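You operate a simulated robot arm through the tools that you are given. There is no shell and no other tool. Be economical: measure what you need, move in short steps, check, and stop when the job is done.

You are at the controls of a simulated robot arm. One attempt, no reset.

Task
Fetch the calculator and set it on the top of the steel table. Then take the white cloth and leave it on the low shelf of the wooden table. Then open the near counter drawer. Do these in the order given.

Only the result counts: the job must be done as asked and must still hold three seconds after the hand-in. Knocking over, shifting, dropping, spilling or breaking anything else fails it. Flat cloth is picked up by pressing the open fingertips on it (5 to 10 N) and closing them slowly along it; thin cloth reads only 2 to 8 mm in the jaws.

Robot
A 7-joint arm with a two-finger parallel gripper on a trunk, on a base that drives. Base frame: it is fixed to the floor where the robot stands at the start and does not move with it; the origin is under the middle of the robot, x ahead of it, y to its left, z up; the surface under the hand at the start is at about z = 0.73. Readings come in m, rad, newtons and seconds.
With the tool pointing down near the work surface it reaches from about 0.1 to 0.68 m from the robot's upright axis, wherever it stands. Its first joint turns from -2.496 to 2.496 rad. Places, roughly: low shelf of the wooden table [-4, 1.8, 0.2]; near counter drawer [-1.5, 2.9, 0.7]; top of the steel table [0.2, 3.6, 0.8]. Payload 3 kg.
Tool frame: the origin (TCP) lies between the finger pads and is the grasp point; the fingertips stand 0.03 m ahead of it; z points along the fingers, y is the line along which they close. The gripper opens to 0.11 m. The fingers are 0.02 m wide and 0.01 m thick; the gripper's body (0.048 by 0.112 m) begins 0.055 m behind the TCP.
Orientation is that of the tool frame in the base frame, as [roll, pitch, yaw] about the fixed x, y, z axes, in that order (R = Rz(yaw) Ry(pitch) Rx(roll)). With the fingers straight down and closing along the base's y, the tool's x points along the base's -x, its y along +y and its z along -z.

Tools
- The arm moves only by the tool apply_moves. Its argument "steps" is one flat list of numbers, 7 for each row, row after row: the gripper command, from -1 (fully open) to 1 (shut), values between in proportion, then the shift along the tool's x, y, z in units of 30 mm (1.0 is 30 mm), then the turn, a rotation vector about the tool's x, y, z in units of 6 degrees (1.0 is 6 degrees). In form: [hand, x, y, z, wx, wy, wz, hand, x, y, z, wx, wy, wz, ...]. A call has 1 to 20 rows; each row shifts and turns the commanded pose from where the row before left it, along the tool's axes as they then stand. A call with a number of a shift or a turn outside -1 to 1 is refused whole. Rows are played at 5 a second. More than 0.05 m and 0.15 rad between two rows, or a gripper value outside its range, and nothing of the call is played. Where a pose cannot be reached the arm comes as near as it can. A force on the tool above 40 N (or 10 N above the force at the start of the call, whichever is more), or a blocked arm, ends the call early, and 0.2 s more pass. Each finger travels about 0.108 m/s and halts on what it meets, pressing with about 28 N; the grip force reading is that of the motor and also rises with nothing between the fingers. The clock runs only during rows and for 0.2 s after the last one: add rows that do not move to give the fingers time. The reply holds the time, the measured pose of the TCP, the force on the tool along the base axes, the opening and the grip force, in the units named above and with some noise, with the torque about the TCP (base axes, N m) and any sound that the robot's microphone picked up.
- Cameras (640 x 400 px; columns grow to the right, rows downward): "scene" is now at [0.1545, -0.0132, 1.7187]; the picture's right is [-0.11, -0.99, -0.00], its down [-0.80, 0.09, -0.59] and it looks along [0.59, -0.06, -0.81] (base axes); focal length 278 px, centre (320, 200). "wrist" rides on the gripper at [0.072, 0.017, -0.103] in the tool frame; the picture's right is [-0.23, 0.97, 0.00], its down [-0.76, -0.18, -0.62] and it looks along [-0.61, -0.14, 0.78] (tool axes); focal length 222 px, centre (320, 200). There is no depth. A picture from a camera that has moved, and an enlarged one, comes with that camera's place and axes in the base frame and with its lens. The place of the scene camera against the robot may be out by one fixed shift of up to 0.025 m in any direction.
- snapshot(camera): a new picture of that camera. It takes no simulated time.
- raise_lower(by): slides the trunk up (or, below 0, down) by that many m; the arm and the scene camera ride with it, the base frame stays. It gives what a move gives, with no picture.
- drive_base(legs): drives the robot by 1 to 6 legs, each [ahead, left, turn to the left] in m, m and rad, along the robot's own axes; the way and the turn of a leg run together, so that a leg with both is an arc; at most 1.5 m and 3.142 rad a leg. The arm and the cameras ride along, it lands a little off, and it stops where it bumps. It gives what a move gives.
- pan_tilt(pan, tilt): turns the head with the scene camera to pan (to the left, within 1.501 rad either way) and tilt (down, from -0.506 to 1.204), counted from straight ahead of the robot. It gives what a move gives.
- close_up(camera, box): a new picture of the part [left, top, right, bottom] of that camera's present view, enlarged. It takes no simulated time.
- finish_job(): hands the job in; it is judged then, once.

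Go step by step. Nothing tells you exact positions but the pictures and the camera data: compare them with the known pose of the tool, close in by small moves and look again before you grip or let go. The budget is 165 turns and 112 pictures, counting those below and the enlarged ones. Unless the task says otherwise, let go and move clear before handing in.

The tools are called as a command line: name --argument value ..., lists and objects as JSON in quotes. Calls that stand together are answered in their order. apply_moves: Moves the arm, as the interface text tells. Its arguments: {"type":"object","properties":{"steps":{"type":"array"}},"required":["steps"]} The other tools are called the same way: raise_lower (by) slides the trunk up or down; drive_base (legs) drives the base; pan_tilt (pan, tilt) turns the head that bears the scene camera; snapshot (camera) takes a picture; close_up (camera, box) takes an enlarged picture of a part of a camera's view; finish_job () hands the job in.

At the start:

```text
time: 0.0
position: [0.7172, -0.2521, 1.0028]
orientation: [-3.14, -0.001, 3.141]
contact_force: [0.5, -0.2, -0.6]
moment: [0.02, -0.01, 0.01]
finger_gap: 0.1101
grasp_force: 0.0
trunk travel left (down, up): [-0.825, 0.065]
robot x, y, heading: [0.0001, 0.003, -0.002]
head pan, tilt: [-0.11, 0.941]
```

scene: 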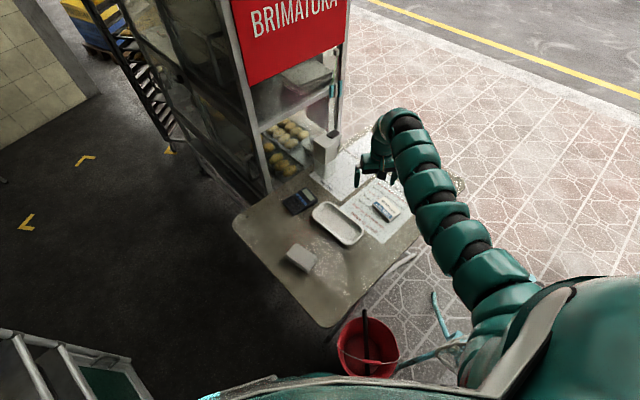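
wrist: 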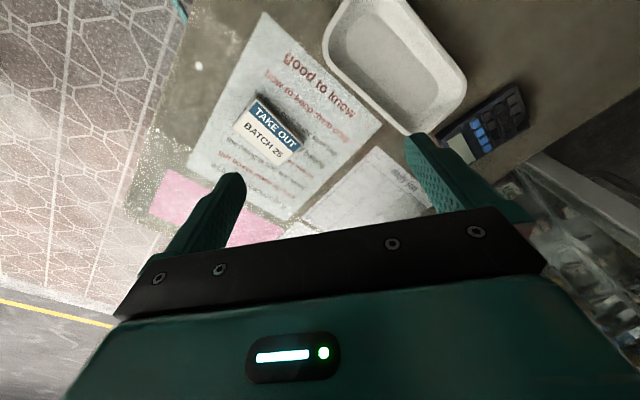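

The calculator looks like the dark object on the table ahead at about (0.87, 0.0). I look closer and then around.

close_up --camera "scene" --box '[220, 130, 440, 270]'

pan_tilt --pan 1.4 --tilt 0.6

snapshot --camera "scene"

pan_tilt --pan 0.6 --tilt 0.9

snapshot --camera "scene"

```text
2.86 times, centred on (330, 200) of scene
camera zoom: at [0.1545, -0.0132, 1.7187], right [-0.11, -0.99, 0.0], down [-0.8, 0.09, -0.59], along [0.59, -0.06, -0.81], focal length 793 px, centre (291, 200)
```

zoom: 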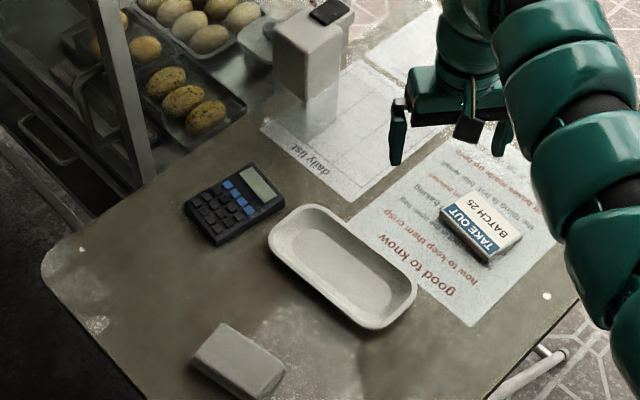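

```text
time: 1.6
position: [0.7176, -0.252, 1.003]
orientation: [-3.141, 0.0, 3.141]
contact_force: [0.2, -0.8, 0.4]
moment: [0.03, -0.02, 0.01]
finger_gap: 0.1098
grasp_force: 0.1
trunk travel left (down, up): [-0.825, 0.065]
robot x, y, heading: [0.0016, 0.0017, -0.001]
head pan, tilt: [1.4, 0.6]
```

```text
108 pictures are left
camera scene: at [0.0968, 0.0819, 1.7464], right [0.99, -0.17, 0.0], down [-0.1, -0.56, -0.83], along [0.14, 0.81, -0.56], focal length 278 px, centre (320, 200)
```

scene: 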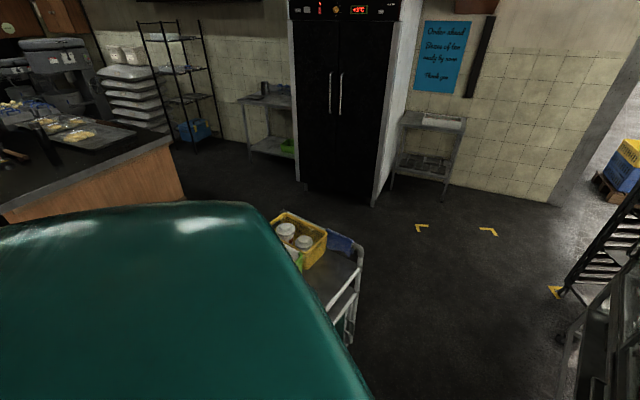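

```text
time: 2.7
position: [0.7179, -0.2511, 1.0028]
orientation: [3.141, 0.0, 3.141]
contact_force: [0.2, -0.1, 0.4]
moment: [0.01, 0.01, 0.0]
finger_gap: 0.1101
grasp_force: 0.0
trunk travel left (down, up): [-0.825, 0.065]
robot x, y, heading: [-0.0014, 0.0037, -0.001]
head pan, tilt: [0.6, 0.901]
```

```text
107 pictures are left
camera scene: at [0.144, 0.0375, 1.7217], right [0.57, -0.82, 0.0], down [-0.65, -0.44, -0.62], along [0.51, 0.35, -0.78], focal length 278 px, centre (320, 200)
```

scene: 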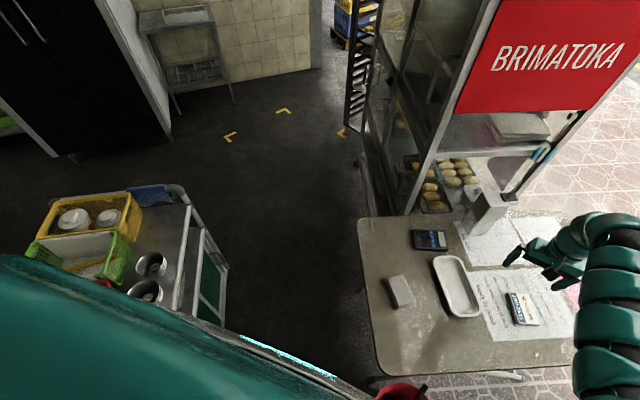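

The calculator sits on the table ahead, and the steel table is the one to the left of the black fridge. I check the space around the robot's base.

pan_tilt --pan 0.9 --tilt 1.2

snapshot --camera "scene"

pan_tilt --pan 0.1 --tilt 1.2

snapshot --camera "scene"

```text
time: 3.5
position: [0.7174, -0.2523, 1.0031]
orientation: [3.141, 0.0, -3.141]
contact_force: [0.0, -0.5, 0.5]
moment: [0.0, 0.0, -0.03]
finger_gap: 0.1098
grasp_force: 0.1
trunk travel left (down, up): [-0.825, 0.065]
robot x, y, heading: [-0.0005, 0.0001, 0.001]
head pan, tilt: [0.901, 1.201]
```

```text
106 pictures are left
camera scene: at [0.1166, 0.0386, 1.7019], right [0.78, -0.62, 0.0], down [-0.58, -0.73, -0.36], along [0.23, 0.28, -0.93], focal length 278 px, centre (320, 200)
```

scene: 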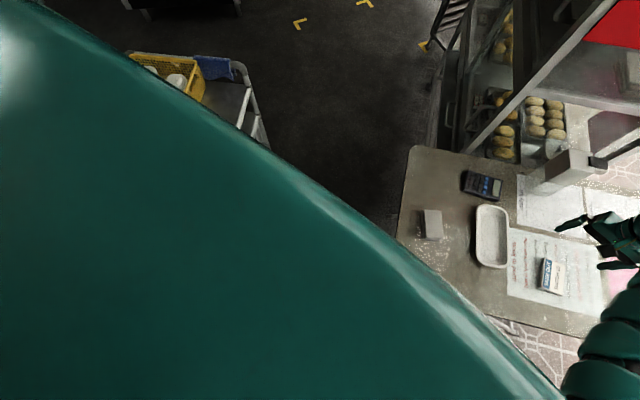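

```text
time: 4.7
position: [0.7172, -0.2504, 1.0029]
orientation: [-3.141, 0.002, 3.141]
contact_force: [-0.3, -0.4, 0.1]
moment: [-0.01, 0.0, -0.02]
finger_gap: 0.1099
grasp_force: 0.0
trunk travel left (down, up): [-0.825, 0.065]
robot x, y, heading: [0.0013, -0.0028, 0.002]
head pan, tilt: [0.099, 1.201]
```

```text
105 pictures are left
camera scene: at [0.1373, 0.0004, 1.7018], right [0.1, -0.99, 0.0], down [-0.93, -0.09, -0.36], along [0.36, 0.04, -0.93], focal length 278 px, centre (320, 200)
```

scene: 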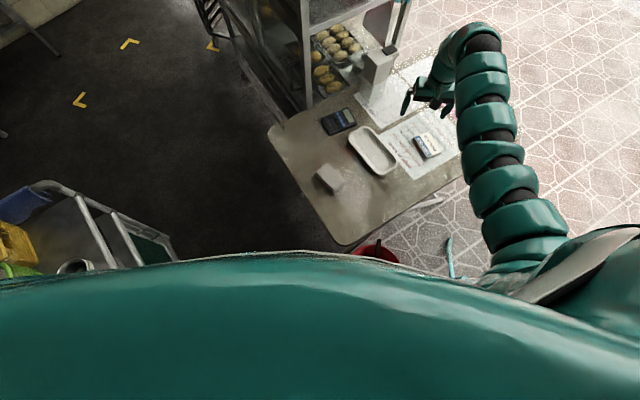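

The gap to the left is tight, so I use the wrist camera to see the floor around the base. I pull the hand back and turn it.

apply_moves --steps '[-1, 1, 1, -0.5, 0, 0, 0, -1, 1, 1, -0.5, 0, 0, 0, -1, 1, 1, -0.5, 0, 0, 0, -1, 1, 1, -0.5, 0, 0, 0, -1, 1, 1, -0.5, 0, 0, 0, -1, 1, 1, -0.5, 0, 0, 0, -1, 0, 1, 0, 0, 0, 1, -1, 0, 1, 0, 0, 0, 1, -1, 0, 0, 0, 0, 0, 1, -1, 0, 0, 0, 0, 0, 1, -1, 0, 0, 0, 0, 0, 1, -1, 0, 0, 0, 0, 0, 1, -1, 0, 0, 0, 0, 0, 1, -1, 0, 0, 0, 0, 0, 1]'

snapshot --camera "wrist"

snapshot --camera "scene"

```text
time: 7.7
position: [0.599, -0.0913, 1.0102]
orientation: [3.141, 0.0, 2.301]
contact_force: [0.4, -0.2, 0.2]
moment: [0.0, -0.01, 0.0]
finger_gap: 0.1101
grasp_force: 0.2
out of reach, approached as far as the arm can: row 2, 3, 4, 5, 6
trunk travel left (down, up): [-0.825, 0.065]
robot x, y, heading: [-0.0039, 0.0028, -0.002]
head pan, tilt: [0.099, 1.201]
```

```text
104 pictures are left
camera wrist: at [0.5633, -0.0261, 1.1144], right [0.88, 0.48, 0.0], down [0.38, -0.69, 0.62], along [0.3, -0.55, -0.78], focal length 222 px, centre (320, 200)
```

wrist: 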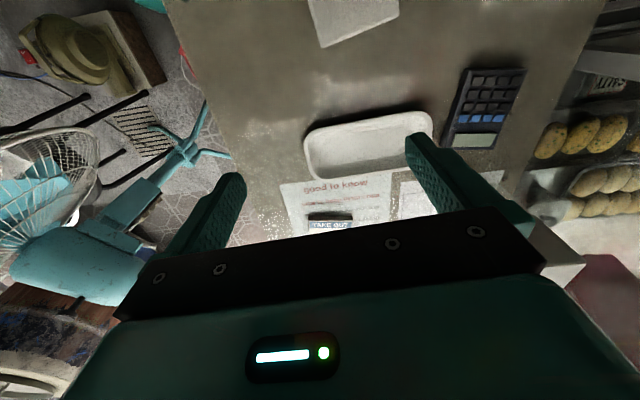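

```text
103 pictures are left
camera scene: at [0.1373, 0.0005, 1.7018], right [0.1, -1.0, 0.0], down [-0.93, -0.09, -0.36], along [0.36, 0.04, -0.93], focal length 278 px, centre (320, 200)
```

scene: 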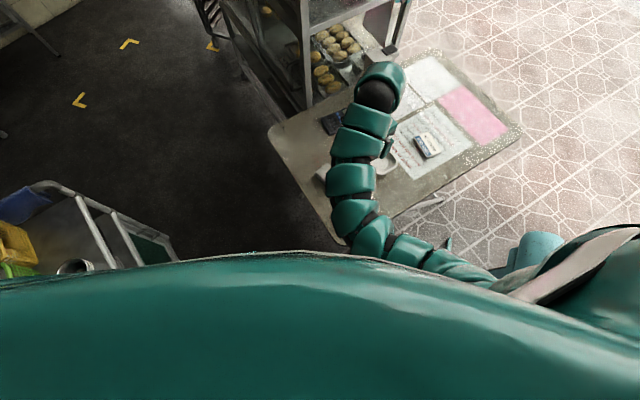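

Still looking away from the base; I continue turning the hand.

apply_moves --steps '[-1, 0, 0, 0, 0, 0, 1, -1, 0, 0, 0, 0, 0, 1, -1, 0, 0, 0, 0, 0, 1, -1, 0, 0, 0, 0, 0, 1, -1, 0, 0, 0, 0, 0, 1, -1, 0, 0, 0, 0, 0, 1, -1, 0, 0, 0, 0, 0, 1, -1, 0, 0, 0, 0, 0, 1, -1, 0, 0, 0, 0, 0, 1, -1, 0, 0, 0, 0, 0, 1, -1, 0, 0, 0, 0, 0, 1, -1, 0, 0, 0, 0, 0, 1, -1, 0, 0, 0, 0, 0, 1, -1, 0, 0, 0, 0, 0, 1, -1, 0, 0, 0, 0, 0, 1, -1, 0, 0, 0, 0, 0, 1, -1, 0, 0, 0, 0, 0, 1, -1, 0, 0, 0, 0, 0, 1, -1, 0, 0, 0, 0, 0, 1, -1, 0, 0, 0, 0, 0, 1]'

snapshot --camera "wrist"

```text
time: 11.9
position: [0.6015, -0.0905, 1.0102]
orientation: [3.141, 0.0, 0.207]
contact_force: [0.1, 0.0, -0.2]
moment: [0.03, -0.03, -0.01]
finger_gap: 0.1101
grasp_force: 0.1
trunk travel left (down, up): [-0.825, 0.065]
robot x, y, heading: [-0.0002, -0.0013, 0.003]
head pan, tilt: [0.099, 1.201]
```

```text
102 pictures are left
camera wrist: at [0.6752, -0.0928, 1.1146], right [-0.02, -1.0, 0.0], down [-0.78, 0.02, 0.62], along [-0.62, 0.01, -0.78], focal length 222 px, centre (320, 200)
```

wrist: 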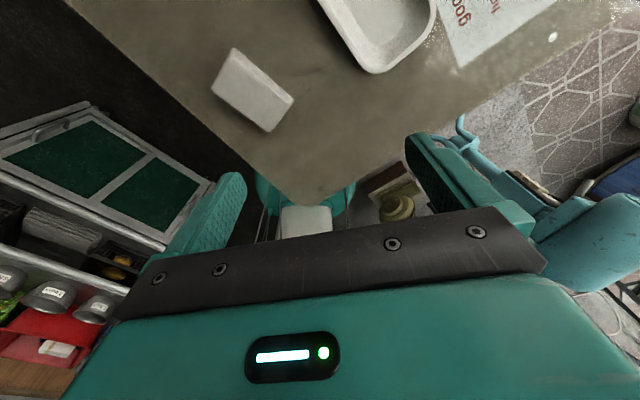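

The base (half-width about 0.25) and the trolley corner at about (0, 0.5) are visible. I retract the hand and turn it toward the calculator's grasp angle (yaw about 118°), then drive parallel to the table edge.

apply_moves --steps '[-1, -1, 0, 0, 0, 0, 0, -1, -1, 0, 0, 0, 0, 0, -1, -1, 0, 0, 0, 0, 0, -1, -1, 0, 0, 0, 0, 0, -1, -1, 0, 0, 0, 0, 0, -1, -1, 0, 0, 0, 0, 0, -1, 0, 0, 0, 0, 0, -1, -1, 0, 0, 0, 0, 0, -1, -1, 0, 0, 0, 0, 0, -1, -1, 0, 0, 0, 0, 0, -1, -1, 0, 0, 0, 0, 0, -1, -1, 0, 0, 0, 0, 0, -1, -1, 0, 0, 0, 0, 0, -1, -1, 0, 0, 0, 0, 0, -1, -1, 0, 0, 0, 0, 0, -1, -1, 0, 0, 0, 0, 0, -1, -1, 0, 0, 0, 0, 0, -1, -1, 0, 0, 0, 0, 0, -1, -1, 0, 0, 0, 0, 0, -1, -1, 0, 0, 0, 0, 0, -1]'

snapshot --camera "scene"

snapshot --camera "wrist"

```text
time: 16.1
position: [0.4443, -0.125, 1.0105]
orientation: [3.141, 0.0, 1.678]
contact_force: [0.0, 0.8, -0.4]
moment: [0.0, -0.02, 0.0]
finger_gap: 0.1099
grasp_force: 0.0
out of reach, approached as far as the arm can: row 6
trunk travel left (down, up): [-0.825, 0.065]
robot x, y, heading: [0.0004, -0.0009, -0.0]
head pan, tilt: [0.099, 1.201]
```

```text
101 pictures are left
camera scene: at [0.1373, 0.0005, 1.7018], right [0.1, -1.0, 0.0], down [-0.93, -0.09, -0.36], along [0.36, 0.04, -0.93], focal length 278 px, centre (320, 200)
```

scene: 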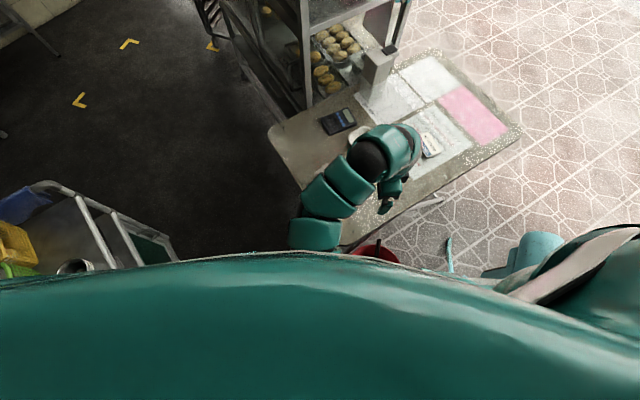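

```text
100 pictures are left
camera wrist: at [0.4531, -0.0514, 1.1141], right [0.99, -0.12, 0.0], down [-0.1, -0.78, 0.62], along [-0.08, -0.62, -0.78], focal length 222 px, centre (320, 200)
```

wrist: 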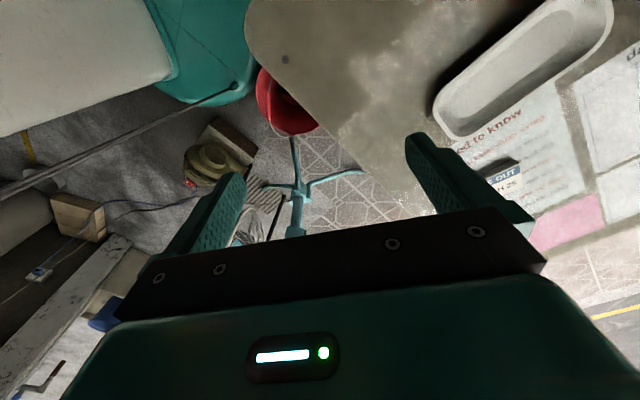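

Bucket and fan are on the right, so the diagonal drive to the left along the table edge is clear. I drive.

drive_base --legs '[[0.12, 0.1, 0]]'

snapshot --camera "scene"

snapshot --camera "wrist"

```text
time: 17.5
position: [0.562, -0.0228, 1.0097]
orientation: [-3.141, -0.001, 1.676]
contact_force: [0.4, -0.5, -1.0]
moment: [-0.01, 0.03, 0.0]
finger_gap: 0.1102
grasp_force: 0.0
trunk travel left (down, up): [-0.825, 0.065]
robot x, y, heading: [0.1209, 0.0997, 0.005]
head pan, tilt: [0.099, 1.201]
```

```text
99 pictures are left
camera scene: at [0.2558, 0.1022, 1.7017], right [0.1, -0.99, 0.0], down [-0.93, -0.09, -0.36], along [0.36, 0.04, -0.93], focal length 278 px, centre (320, 200)
```

scene: 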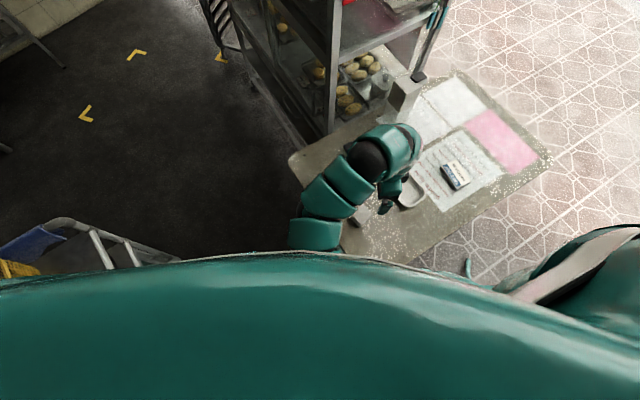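

```text
98 pictures are left
camera wrist: at [0.5714, 0.0501, 1.1138], right [0.99, -0.12, 0.0], down [-0.1, -0.78, 0.62], along [-0.08, -0.62, -0.78], focal length 222 px, centre (320, 200)
```

wrist: 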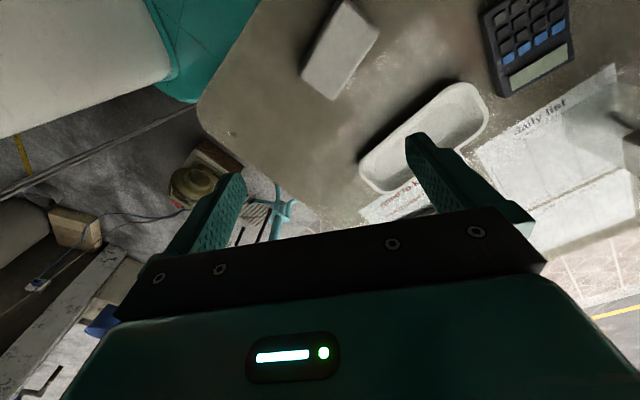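

Clear so far; the calculator is at about (0.85, 0.0). One more short diagonal drive.

drive_base --legs '[[0.11, 0.09, 0]]'

apply_moves --steps '[-1, 0, 0, 0, 0, 0, -1, -1, 0, 0, 0, 0, 0, -1, -1, 0, 0, 0, 0, 0, -1, -1, 0, 0, 0, 0, 0, -0.7, -1, 0, 1, 0, 0, 0, 0, -1, 0, 1, 0, 0, 0, 0, -1, 0, 1, 0, 0, 0, 0]'

snapshot --camera "wrist"

snapshot --camera "scene"

```text
time: 18.8
position: [0.67, 0.0655, 1.0108]
orientation: [-3.14, 0.0, 1.675]
contact_force: [-0.8, 0.0, -0.6]
moment: [0.01, 0.0, -0.01]
finger_gap: 0.1102
grasp_force: 0.1
trunk travel left (down, up): [-0.825, 0.065]
robot x, y, heading: [0.2233, 0.1883, 0.002]
head pan, tilt: [0.099, 1.201]
```

```text
time: 20.4
position: [0.7515, 0.1083, 1.0092]
orientation: [-3.141, 0.001, 2.065]
contact_force: [-0.6, -0.2, -0.3]
moment: [0.02, 0.02, 0.0]
finger_gap: 0.1099
grasp_force: 0.1
trunk travel left (down, up): [-0.825, 0.065]
robot x, y, heading: [0.2208, 0.1908, -0.001]
head pan, tilt: [0.099, 1.201]
```

```text
97 pictures are left
camera wrist: at [0.7304, 0.1799, 1.1141], right [0.97, 0.26, 0.0], down [0.2, -0.75, 0.62], along [0.16, -0.6, -0.78], focal length 222 px, centre (320, 200)
```

wrist: 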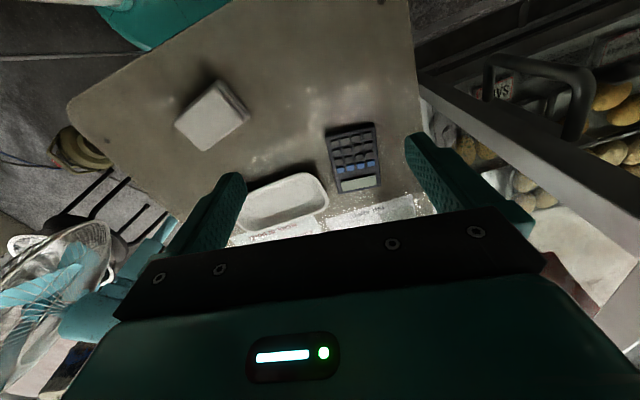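

```text
96 pictures are left
camera scene: at [0.3624, 0.1897, 1.7018], right [0.1, -0.99, 0.0], down [-0.93, -0.09, -0.36], along [0.36, 0.04, -0.93], focal length 278 px, centre (320, 200)
```

scene: 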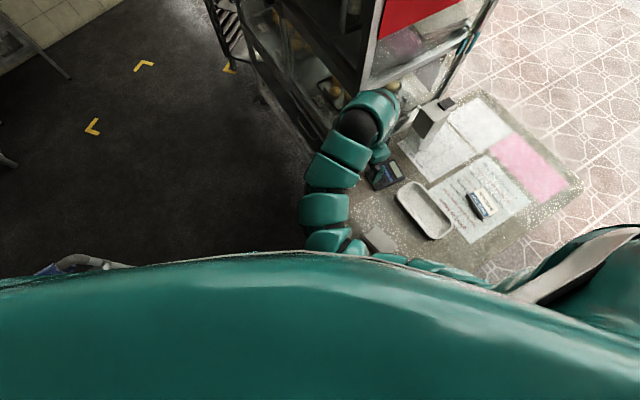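

The calculator's centre is at about (0.845, 0.003), with its width (about 0.083 m) along the tool y. I move above it and part-way down.

apply_moves --steps '[-1, -0.92, 0.22, 0, 0, 0, 0, -1, -0.92, 0.22, 0, 0, 0, 0, -1, -0.92, 0.22, 0, 0, 0, 0, -1, -0.9, 0.21, 0, 0, 0, 0, -1, -0.9, 0.21, 0, 0, 0, 0, -1, 0, 0, 1, 0, 0, 0, -1, 0, 0, 1, 0, 0, 0, -1, 0, 0, 1, 0, 0, 0, -1, 0, 0, 1, 0, 0, 0]'

snapshot --camera "wrist"

snapshot --camera "scene"

```text
time: 22.4
position: [0.8418, 0.006, 0.8907]
orientation: [3.142, -0.003, 2.063]
contact_force: [0.6, 0.4, -0.5]
moment: [0.01, 0.01, -0.03]
finger_gap: 0.11
grasp_force: 0.1
trunk travel left (down, up): [-0.825, 0.065]
robot x, y, heading: [0.2225, 0.1895, 0.002]
head pan, tilt: [0.099, 1.201]
```

```text
95 pictures are left
camera wrist: at [0.8215, 0.0767, 0.9943], right [0.97, 0.26, 0.0], down [0.2, -0.76, 0.62], along [0.16, -0.6, -0.78], focal length 222 px, centre (320, 200)
```

wrist: 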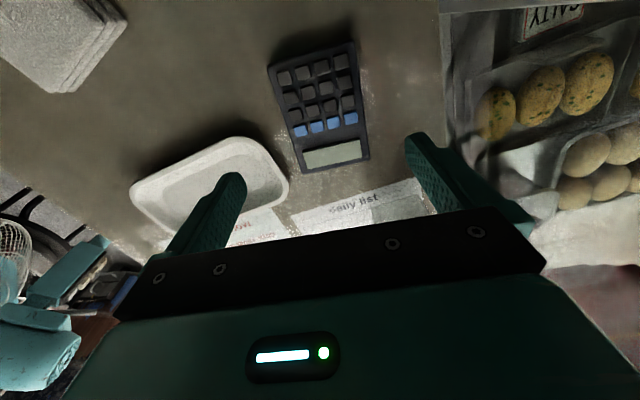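

```text
94 pictures are left
camera scene: at [0.3618, 0.189, 1.7018], right [0.1, -0.99, 0.0], down [-0.93, -0.09, -0.36], along [0.36, 0.04, -0.93], focal length 278 px, centre (320, 200)
```

scene: 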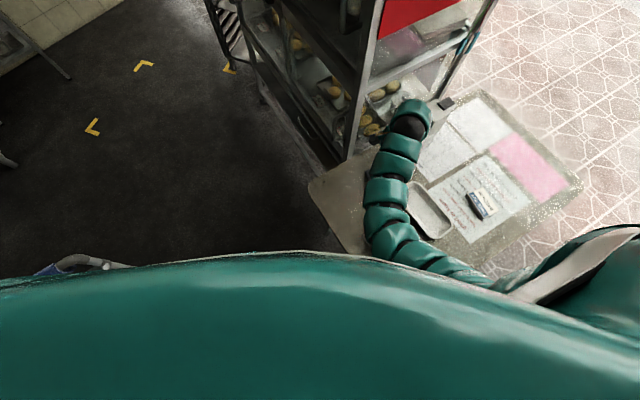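

Fingers straddle the calculator well; it needs a few millimetres' correction, then I lower.

apply_moves --steps '[-1, -0.25, 0.05, 0, 0, 0, 0, -1, 0, 0, 1, 0, 0, 0, -1, 0, 0, 1, 0, 0, 0, -1, 0, 0, 1, 0, 0, 0, -1, 0, 0, 0.5, 0, 0, 0, -1, 0, 0, 0.3, 0, 0, 0, -1, 0, 0, 0, 0, 0, 0]'

snapshot --camera "wrist"

```text
time: 24.0
position: [0.846, -0.0026, 0.7782]
orientation: [-3.142, -0.003, 2.065]
contact_force: [0.4, -0.4, 0.0]
moment: [0.01, 0.0, 0.01]
finger_gap: 0.1098
grasp_force: 0.1
trunk travel left (down, up): [-0.825, 0.065]
robot x, y, heading: [0.2255, 0.192, 0.005]
head pan, tilt: [0.099, 1.201]
```

```text
93 pictures are left
camera wrist: at [0.8258, 0.0684, 0.8817], right [0.97, 0.26, 0.0], down [0.2, -0.76, 0.62], along [0.16, -0.6, -0.78], focal length 222 px, centre (320, 200)
```

wrist: 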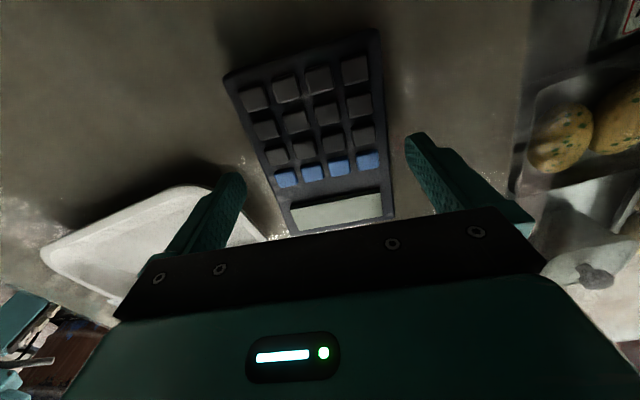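

Centred between the fingers, tray rim clear. I lower 10 mm more and close.

apply_moves --steps '[-1, 0, 0, 0.17, 0, 0, 0, -1, 0, 0, 0.17, 0, 0, 0, -1, 0, 0, 0, 0, 0, 0, -0.3, 0, 0, 0, 0, 0, 0, 0.2, 0, 0, 0, 0, 0, 0, 0.6, 0, 0, 0, 0, 0, 0, 1, 0, 0, 0, 0, 0, 0, 1, 0, 0, 0, 0, 0, 0]'

snapshot --camera "wrist"

```text
time: 25.8
position: [0.8453, -0.0024, 0.7665]
orientation: [3.141, 0.001, 2.065]
contact_force: [0.2, 0.7, 0.6]
moment: [0.1, -0.07, 0.04]
finger_gap: 0.0875
grasp_force: 28.3
trunk travel left (down, up): [-0.825, 0.065]
robot x, y, heading: [0.2261, 0.1862, 0.0]
head pan, tilt: [0.099, 1.201]
```

```text
92 pictures are left
camera wrist: at [0.8259, 0.0686, 0.8703], right [0.97, 0.26, 0.0], down [0.2, -0.76, 0.62], along [0.16, -0.6, -0.78], focal length 222 px, centre (320, 200)
```

wrist: 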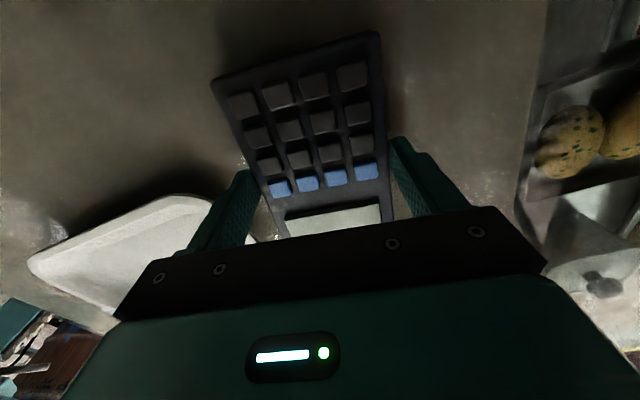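

Gripped at 87 mm. I lift straight up.

apply_moves --steps '[1, 0, 0, -0.5, 0, 0, 0, 1, 0, 0, -1, 0, 0, 0, 1, 0, 0, -1, 0, 0, 0, 1, 0, 0, -1, 0, 0, 0, 1, 0, 0, -1, 0, 0, 0, 1, 0, 0, -1, 0, 0, 0, 1, 0, 0, -1, 0, 0, 0, 1, 0, 0, -1, 0, 0, 0]'

snapshot --camera "wrist"

```text
time: 27.6
position: [0.8451, -0.0031, 0.9895]
orientation: [-3.139, -0.001, 2.064]
contact_force: [-0.2, -0.7, -0.7]
moment: [0.0, 0.01, 0.0]
finger_gap: 0.0874
grasp_force: 28.0
trunk travel left (down, up): [-0.825, 0.065]
robot x, y, heading: [0.2221, 0.189, 0.004]
head pan, tilt: [0.099, 1.201]
```

```text
91 pictures are left
camera wrist: at [0.8256, 0.0684, 1.0934], right [0.96, 0.26, 0.0], down [0.21, -0.75, 0.62], along [0.16, -0.6, -0.78], focal length 222 px, centre (320, 200)
```

wrist: 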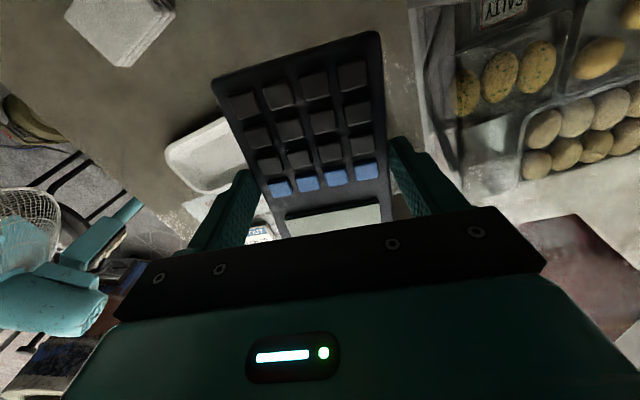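

Lifted. I zoom at the pale stack on the table, which might be the white cloth, and look around left.

close_up --camera "wrist" --box '[30, 0, 230, 125]'

pan_tilt --pan 1.5 --tilt 0.35

snapshot --camera "scene"

```text
3.20 times, centred on (130, 62) of wrist
camera zoom: at [0.8256, 0.0684, 1.0934], right [0.96, 0.26, 0.0], down [0.21, -0.75, 0.62], along [0.16, -0.6, -0.78], focal length 711 px, centre (928, 640)
```

zoom: 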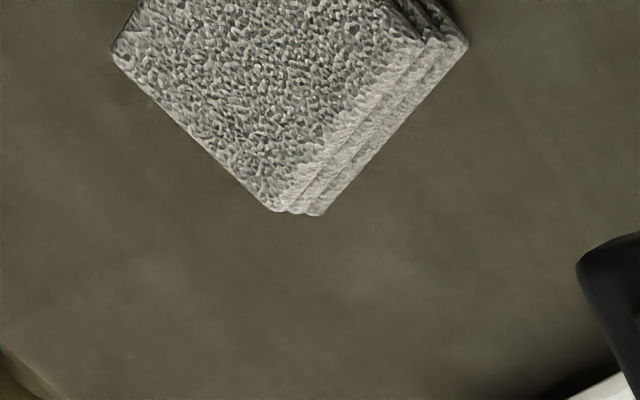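

```text
time: 29.1
position: [0.8451, -0.0028, 0.9887]
orientation: [-3.141, -0.001, 2.066]
contact_force: [0.1, -0.3, -1.1]
moment: [0.0, -0.02, 0.0]
finger_gap: 0.0874
grasp_force: 27.6
trunk travel left (down, up): [-0.825, 0.065]
robot x, y, heading: [0.2229, 0.1879, 0.007]
head pan, tilt: [1.499, 0.351]
```

```text
89 pictures are left
camera scene: at [0.3126, 0.2767, 1.7692], right [1.0, -0.07, 0.0], down [-0.02, -0.34, -0.94], along [0.07, 0.94, -0.34], focal length 278 px, centre (320, 200)
```

scene: 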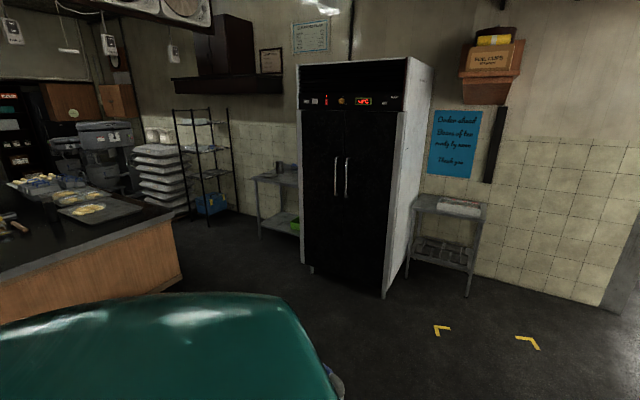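

The stack is a folded terry cloth. I zoom at the two steel stands and the surroundings to settle which is which.

close_up --camera "scene" --box '[130, 100, 320, 250]'

close_up --camera "scene" --box '[390, 160, 510, 310]'

```text
2.67 times, centred on (225, 175) of scene
camera zoom: at [0.3126, 0.2767, 1.7692], right [1.0, -0.07, 0.0], down [-0.02, -0.34, -0.94], along [0.07, 0.94, -0.34], focal length 740 px, centre (573, 267)
```

zoom: 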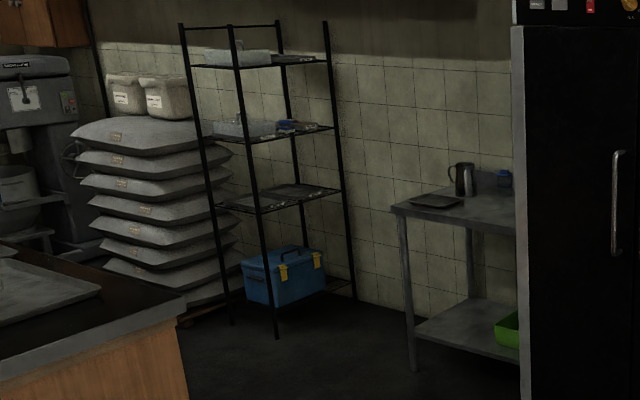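

```text
2.67 times, centred on (450, 235) of scene
camera zoom: at [0.3126, 0.2767, 1.7692], right [1.0, -0.07, 0.0], down [-0.02, -0.34, -0.94], along [0.07, 0.94, -0.34], focal length 740 px, centre (-27, 107)
```

zoom: 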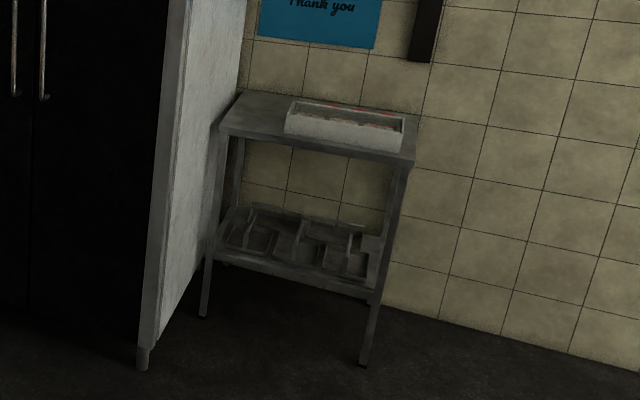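

The left steel table (with the jug) is the target. I tuck the arm in and look at the gap between trolley and table.

apply_moves --steps '[1, 0.8, -0.6, 0, 0, 0, 0, 1, 0.8, -0.6, 0, 0, 0, 0, 1, 0.8, -0.6, 0, 0, 0, 0, 1, 0.6, -0.8, 0, 0, 0, 0, 1, 0.5, -0.85, 0, 0, 0, 0, 1, 0.5, -0.85, 0, 0, 0, 0, 1, 0.5, -0.85, 0, 0, 0, 0, 1, 0.5, -0.85, 0, 0, 0, 0, 1, 0.5, -0.85, 0, 0, 0, 0]'

pan_tilt --pan 0.9 --tilt 1.0

snapshot --camera "scene"

snapshot --camera "wrist"

```text
time: 31.1
position: [0.6577, 0.0446, 0.9864]
orientation: [-3.137, -0.003, 2.064]
contact_force: [1.2, -0.2, -1.4]
moment: [-0.01, 0.01, -0.02]
finger_gap: 0.0875
grasp_force: 28.1
out of reach, approached as far as the arm can: row 7, 8, 9
trunk travel left (down, up): [-0.825, 0.065]
robot x, y, heading: [0.224, 0.188, 0.001]
head pan, tilt: [1.499, 0.351]
```

```text
time: 32.1
position: [0.659, 0.0449, 0.988]
orientation: [-3.136, -0.002, 2.065]
contact_force: [-0.7, 0.1, -0.8]
moment: [0.01, -0.06, -0.01]
finger_gap: 0.0874
grasp_force: 27.7
trunk travel left (down, up): [-0.825, 0.065]
robot x, y, heading: [0.2235, 0.1898, 0.005]
head pan, tilt: [0.901, 1.0]
```

```text
86 pictures are left
camera scene: at [0.3491, 0.2387, 1.7145], right [0.79, -0.62, 0.0], down [-0.52, -0.66, -0.54], along [0.34, 0.42, -0.84], focal length 278 px, centre (320, 200)
```

scene: 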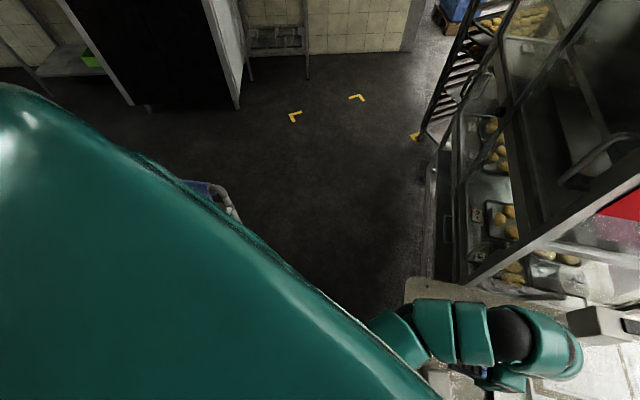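

```text
85 pictures are left
camera wrist: at [0.6391, 0.1158, 1.0902], right [0.97, 0.26, 0.0], down [0.21, -0.75, 0.62], along [0.16, -0.6, -0.78], focal length 222 px, centre (320, 200)
```

wrist: 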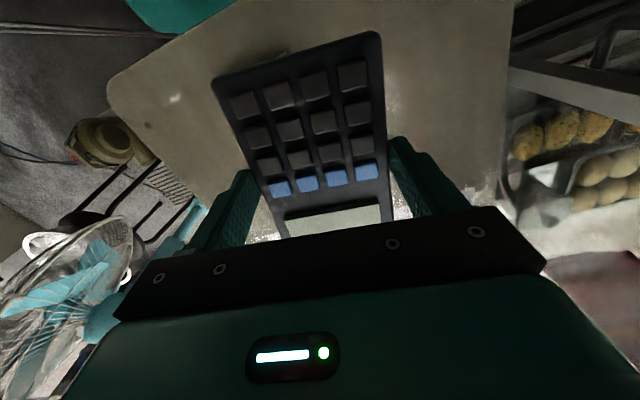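

The gap runs at about 45° with roughly 0.33 m clear on each side of the line from here, so I turn left 45° in place, arm tucked.

drive_base --legs '[[0, 0, 0.785]]'

pan_tilt --pan 0.3 --tilt 0.9

snapshot --camera "scene"

snapshot --camera "wrist"

```text
time: 34.6
position: [0.6309, 0.3971, 0.9864]
orientation: [-3.136, -0.002, 2.861]
contact_force: [0.5, -0.2, -1.1]
moment: [0.03, -0.04, 0.01]
finger_gap: 0.0877
grasp_force: 28.4
trunk travel left (down, up): [-0.825, 0.065]
robot x, y, heading: [0.2212, 0.1917, 0.796]
head pan, tilt: [0.901, 1.0]
```

```text
time: 35.6
position: [0.6309, 0.3978, 0.9871]
orientation: [-3.138, 0.0, 2.862]
contact_force: [-0.4, -0.5, -0.2]
moment: [-0.05, 0.0, 0.02]
finger_gap: 0.0875
grasp_force: 28.1
trunk travel left (down, up): [-0.825, 0.065]
robot x, y, heading: [0.2262, 0.1899, 0.794]
head pan, tilt: [0.3, 0.901]
```

```text
84 pictures are left
camera scene: at [0.3162, 0.3084, 1.7216], right [0.89, -0.45, 0.0], down [-0.36, -0.7, -0.62], along [0.28, 0.55, -0.78], focal length 278 px, centre (320, 200)
```

scene: 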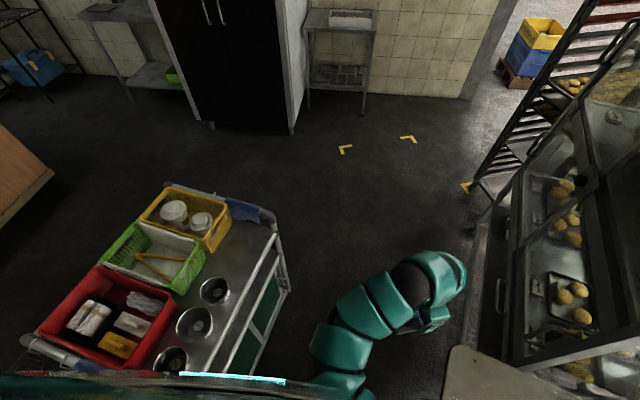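

```text
83 pictures are left
camera wrist: at [0.5662, 0.4343, 1.0902], right [0.49, 0.87, 0.0], down [0.68, -0.38, 0.62], along [0.54, -0.31, -0.78], focal length 222 px, centre (320, 200)
```

wrist: 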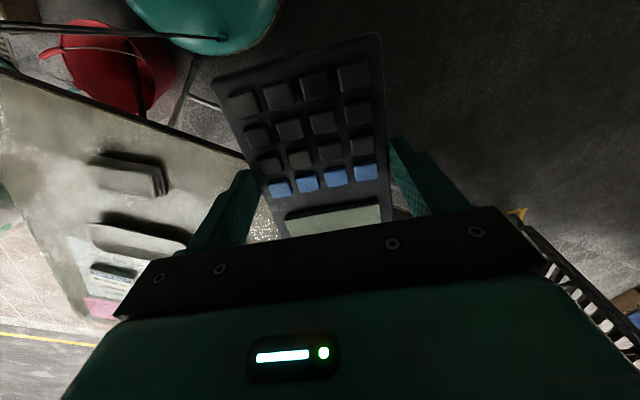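

Trolley far corner is at (0.42, 0.94) and table corner at (0.76, 0.27); the way ahead at 45° is clear. I drive ahead, turn toward the steel table, and go part-way.

drive_base --legs '[[1.15, 0, 0], [0, 0, 1.41], [1.2, 0, 0]]'

pan_tilt --pan -0.5 --tilt 0.7

snapshot --camera "scene"

pan_tilt --pan 0.6 --tilt 0.5

snapshot --camera "scene"

```text
time: 50.5
position: [0.2429, 2.4215, 0.9878]
orientation: [-3.136, -0.003, -2.051]
contact_force: [-0.2, -0.3, -0.8]
moment: [-0.02, 0.0, 0.01]
finger_gap: 0.0873
grasp_force: 28.0
trunk travel left (down, up): [-0.825, 0.065]
robot x, y, heading: [0.368, 1.9833, 2.17]
head pan, tilt: [0.3, 0.901]
```

```text
time: 51.7
position: [0.2435, 2.4218, 0.9872]
orientation: [-3.14, -0.001, -2.049]
contact_force: [0.2, 0.5, -0.7]
moment: [-0.01, -0.05, 0.0]
finger_gap: 0.0873
grasp_force: 28.2
trunk travel left (down, up): [-0.825, 0.065]
robot x, y, heading: [0.3673, 1.9819, 2.164]
head pan, tilt: [-0.499, 0.7]
```

```text
82 pictures are left
camera scene: at [0.3157, 2.1278, 1.7378], right [0.99, 0.1, 0.0], down [0.06, -0.64, -0.76], along [-0.08, 0.76, -0.64], focal length 278 px, centre (320, 200)
```

scene: 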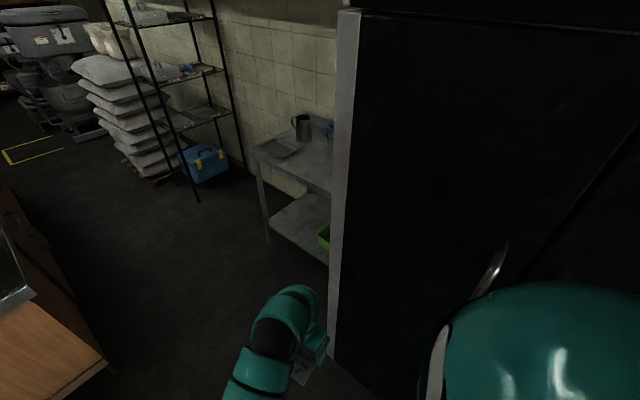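

```text
time: 53.0
position: [0.2427, 2.4208, 0.9868]
orientation: [-3.138, -0.002, -2.051]
contact_force: [-0.2, 0.3, -1.0]
moment: [0.0, 0.01, -0.02]
finger_gap: 0.087
grasp_force: 28.6
trunk travel left (down, up): [-0.825, 0.065]
robot x, y, heading: [0.3688, 1.9836, 2.166]
head pan, tilt: [0.6, 0.499]
```

```text
81 pictures are left
camera scene: at [0.2395, 2.0764, 1.7555], right [0.36, 0.93, 0.0], down [0.45, -0.17, -0.88], along [-0.82, 0.32, -0.48], focal length 278 px, centre (320, 200)
```

scene: 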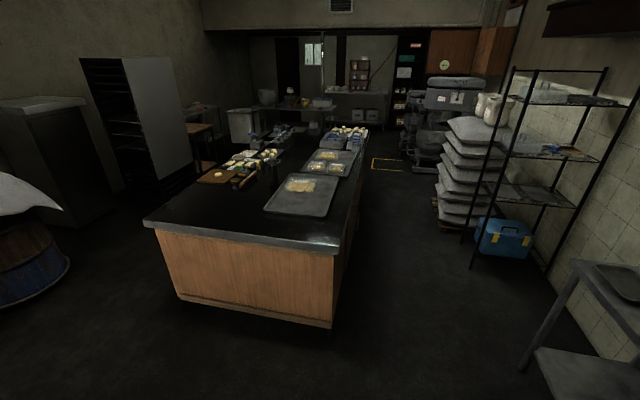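

The steel table's front edge runs from about (-0.29, 3.72) to (0.25, 3.33), with free surface around (0.18, 3.56). I drive around the fridge corner and square up.

drive_base --legs '[[0, 0, 0.11], [0.95, 0, 0], [0, 0, -1.34]]'

pan_tilt --pan 0.0 --tilt 0.75

snapshot --camera "scene"

```text
time: 61.9
position: [0.089, 2.9972, 0.9876]
orientation: [-3.137, -0.002, 3.035]
contact_force: [0.6, -0.7, -1.4]
moment: [0.01, 0.0, 0.03]
finger_gap: 0.0875
grasp_force: 27.7
trunk travel left (down, up): [-0.825, 0.065]
robot x, y, heading: [-0.2727, 2.7193, 0.976]
head pan, tilt: [0.6, 0.499]
```

```text
time: 62.9
position: [0.0888, 2.9978, 0.9869]
orientation: [-3.139, -0.004, 3.038]
contact_force: [0.5, 0.8, -0.7]
moment: [-0.02, -0.02, 0.02]
finger_gap: 0.0874
grasp_force: 28.1
trunk travel left (down, up): [-0.825, 0.065]
robot x, y, heading: [-0.2738, 2.7175, 0.974]
head pan, tilt: [0.0, 0.75]
```

```text
80 pictures are left
camera scene: at [-0.1819, 2.8499, 1.7336], right [0.83, -0.56, 0.0], down [-0.38, -0.56, -0.73], along [0.41, 0.61, -0.68], focal length 278 px, centre (320, 200)
```

scene: 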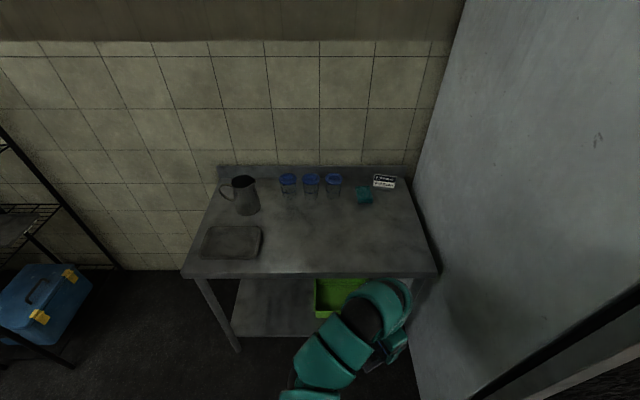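

The table is squared up with free surface in the middle. I drive 0.34 m ahead and look again.

drive_base --legs '[[0.34, 0, 0]]'

snapshot --camera "scene"

snapshot --camera "wrist"

```text
time: 65.1
position: [0.2816, 3.2778, 0.9856]
orientation: [-3.138, 0.0, 3.033]
contact_force: [0.0, 0.3, -1.2]
moment: [0.0, 0.02, 0.02]
finger_gap: 0.0871
grasp_force: 27.5
trunk travel left (down, up): [-0.825, 0.065]
robot x, y, heading: [-0.0872, 3.0013, 0.971]
head pan, tilt: [0.0, 0.75]
```

```text
79 pictures are left
camera scene: at [0.0107, 3.1315, 1.7334], right [0.83, -0.56, 0.0], down [-0.39, -0.56, -0.73], along [0.41, 0.6, -0.68], focal length 278 px, centre (320, 200)
```

scene: 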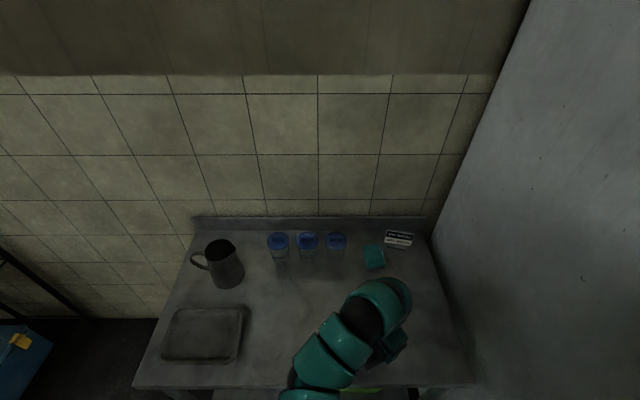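

```text
78 pictures are left
camera wrist: at [0.2111, 3.3024, 1.0899], right [0.33, 0.94, -0.01], down [0.74, -0.26, 0.62], along [0.59, -0.21, -0.78], focal length 222 px, centre (320, 200)
```

wrist: 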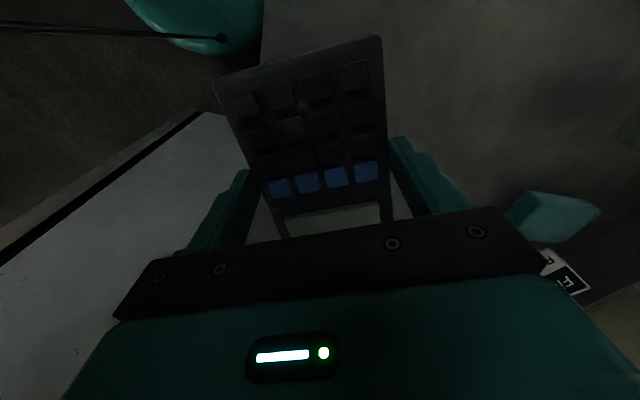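

I move over the free centre, about (0.25, 3.42), and lower to a few centimetres above.

apply_moves --steps '[1, 0.3, 0.94, 0, 0, 0, 0, 1, 0.3, 0.94, 0, 0, 0, 0, 1, 0.3, 0.94, 0, 0, 0, 0, 1, 0.3, 0.94, 0, 0, 0, 0, 1, 0.3, 0.94, 0, 0, 0, 0, 1, 0, 0, 1, 0, 0, 0, 1, 0, 0, 1, 0, 0, 0, 1, 0, 0, 1, 0, 0, 0]'

snapshot --camera "wrist"

snapshot --camera "scene"

```text
time: 66.9
position: [0.2529, 3.4187, 0.8974]
orientation: [-3.135, -0.002, 3.035]
contact_force: [-1.4, 0.2, -1.0]
moment: [0.0, 0.03, 0.02]
finger_gap: 0.0875
grasp_force: 28.2
trunk travel left (down, up): [-0.825, 0.065]
robot x, y, heading: [-0.0843, 3.0031, 0.967]
head pan, tilt: [0.0, 0.75]
```

```text
77 pictures are left
camera wrist: at [0.1825, 3.4437, 1.0012], right [0.33, 0.94, 0.0], down [0.74, -0.26, 0.62], along [0.59, -0.21, -0.78], focal length 222 px, centre (320, 200)
```

wrist: 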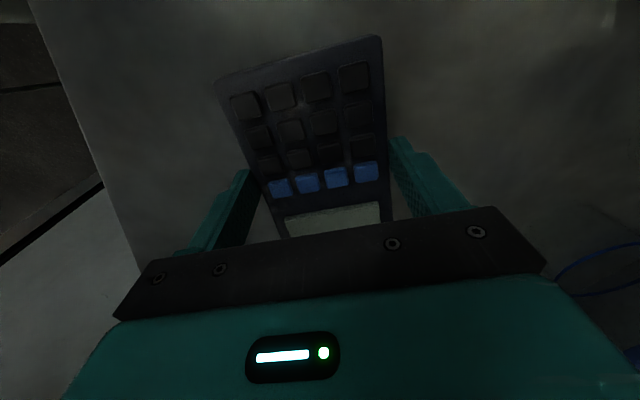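

```text
76 pictures are left
camera scene: at [0.0103, 3.1305, 1.7335], right [0.83, -0.56, 0.0], down [-0.39, -0.56, -0.73], along [0.41, 0.6, -0.68], focal length 278 px, centre (320, 200)
```

scene: 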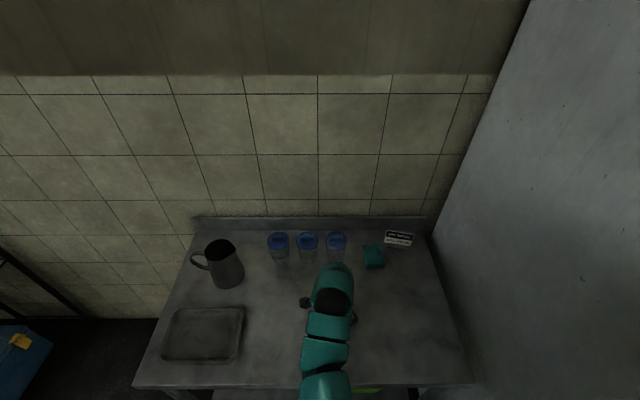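

Over clear surface. I lower slowly until contact.

apply_moves --steps '[1, 0, 0, 0.2, 0, 0, 0, 1, 0, 0, 0.2, 0, 0, 0, 1, 0, 0, 0.2, 0, 0, 0, 1, 0, 0, 0.2, 0, 0, 0, 1, 0, 0, 0.2, 0, 0, 0, 1, 0, 0, 0.1, 0, 0, 0, 1, 0, 0, 0.1, 0, 0, 0, 1, 0, 0, 0.1, 0, 0, 0]'

snapshot --camera "wrist"

```text
time: 67.8
position: [0.2506, 3.4195, 0.881]
orientation: [-3.141, 0.0, 3.03]
contact_force: [-2.8, -4.8, 19.3]
moment: [-1.14, 0.1, -0.19]
finger_gap: 0.0872
grasp_force: 27.3
trunk travel left (down, up): [-0.825, 0.065]
robot x, y, heading: [-0.0827, 2.9992, 0.97]
head pan, tilt: [0.0, 0.75]
stopped in row 4: the force on the tool passed its limit at 84 N (the readings are from after the stop); the commanded pose is now the measured one
```

```text
75 pictures are left
camera wrist: at [0.1805, 3.4448, 0.9834], right [0.33, 0.94, 0.0], down [0.74, -0.26, 0.62], along [0.59, -0.21, -0.78], focal length 222 px, centre (320, 200)
```

wrist: 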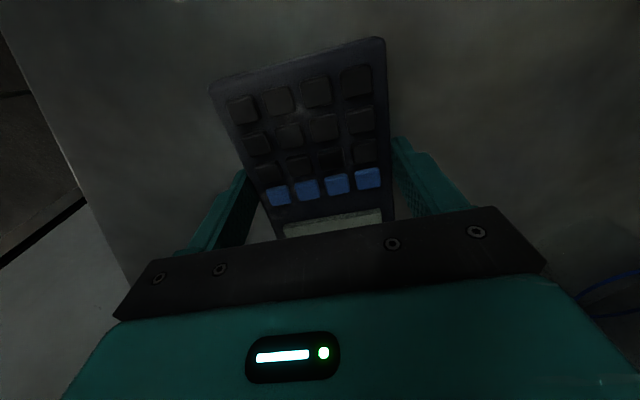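

Contact at TCP z = 0.881 (surface about 0.845). I ease off, open and lift clear.

apply_moves --steps '[1, 0, 0, -0.04, 0, 0, 0, 0.6, 0, 0, 0, 0, 0, 0, 0.2, 0, 0, 0, 0, 0, 0, -0.4, 0, 0, 0, 0, 0, 0, -1, 0, 0, 0, 0, 0, 0, -1, 0, 0, 0, 0, 0, 0, -1, 0, 0, -0.5, 0, 0, 0, -1, 0, 0, -1, 0, 0, 0, -1, 0, 0, -1, 0, 0, 0, -1, 0, 0, -1, 0, 0, 0]'

snapshot --camera "wrist"

```text
time: 70.0
position: [0.252, 3.4204, 0.984]
orientation: [-3.14, -0.001, 3.032]
contact_force: [0.5, -0.3, -1.2]
moment: [0.0, 0.03, -0.01]
finger_gap: 0.1097
grasp_force: 0.1
trunk travel left (down, up): [-0.825, 0.065]
robot x, y, heading: [-0.0843, 3.0022, 0.97]
head pan, tilt: [0.0, 0.75]
```

```text
74 pictures are left
camera wrist: at [0.181, 3.444, 1.0868], right [0.33, 0.94, 0.0], down [0.74, -0.26, 0.62], along [0.59, -0.21, -0.78], focal length 222 px, centre (320, 200)
```

wrist: 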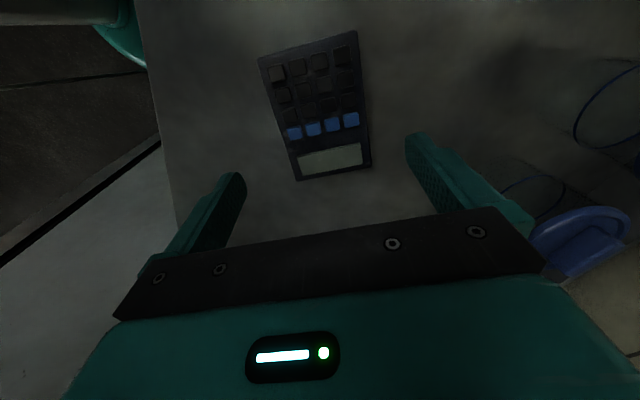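

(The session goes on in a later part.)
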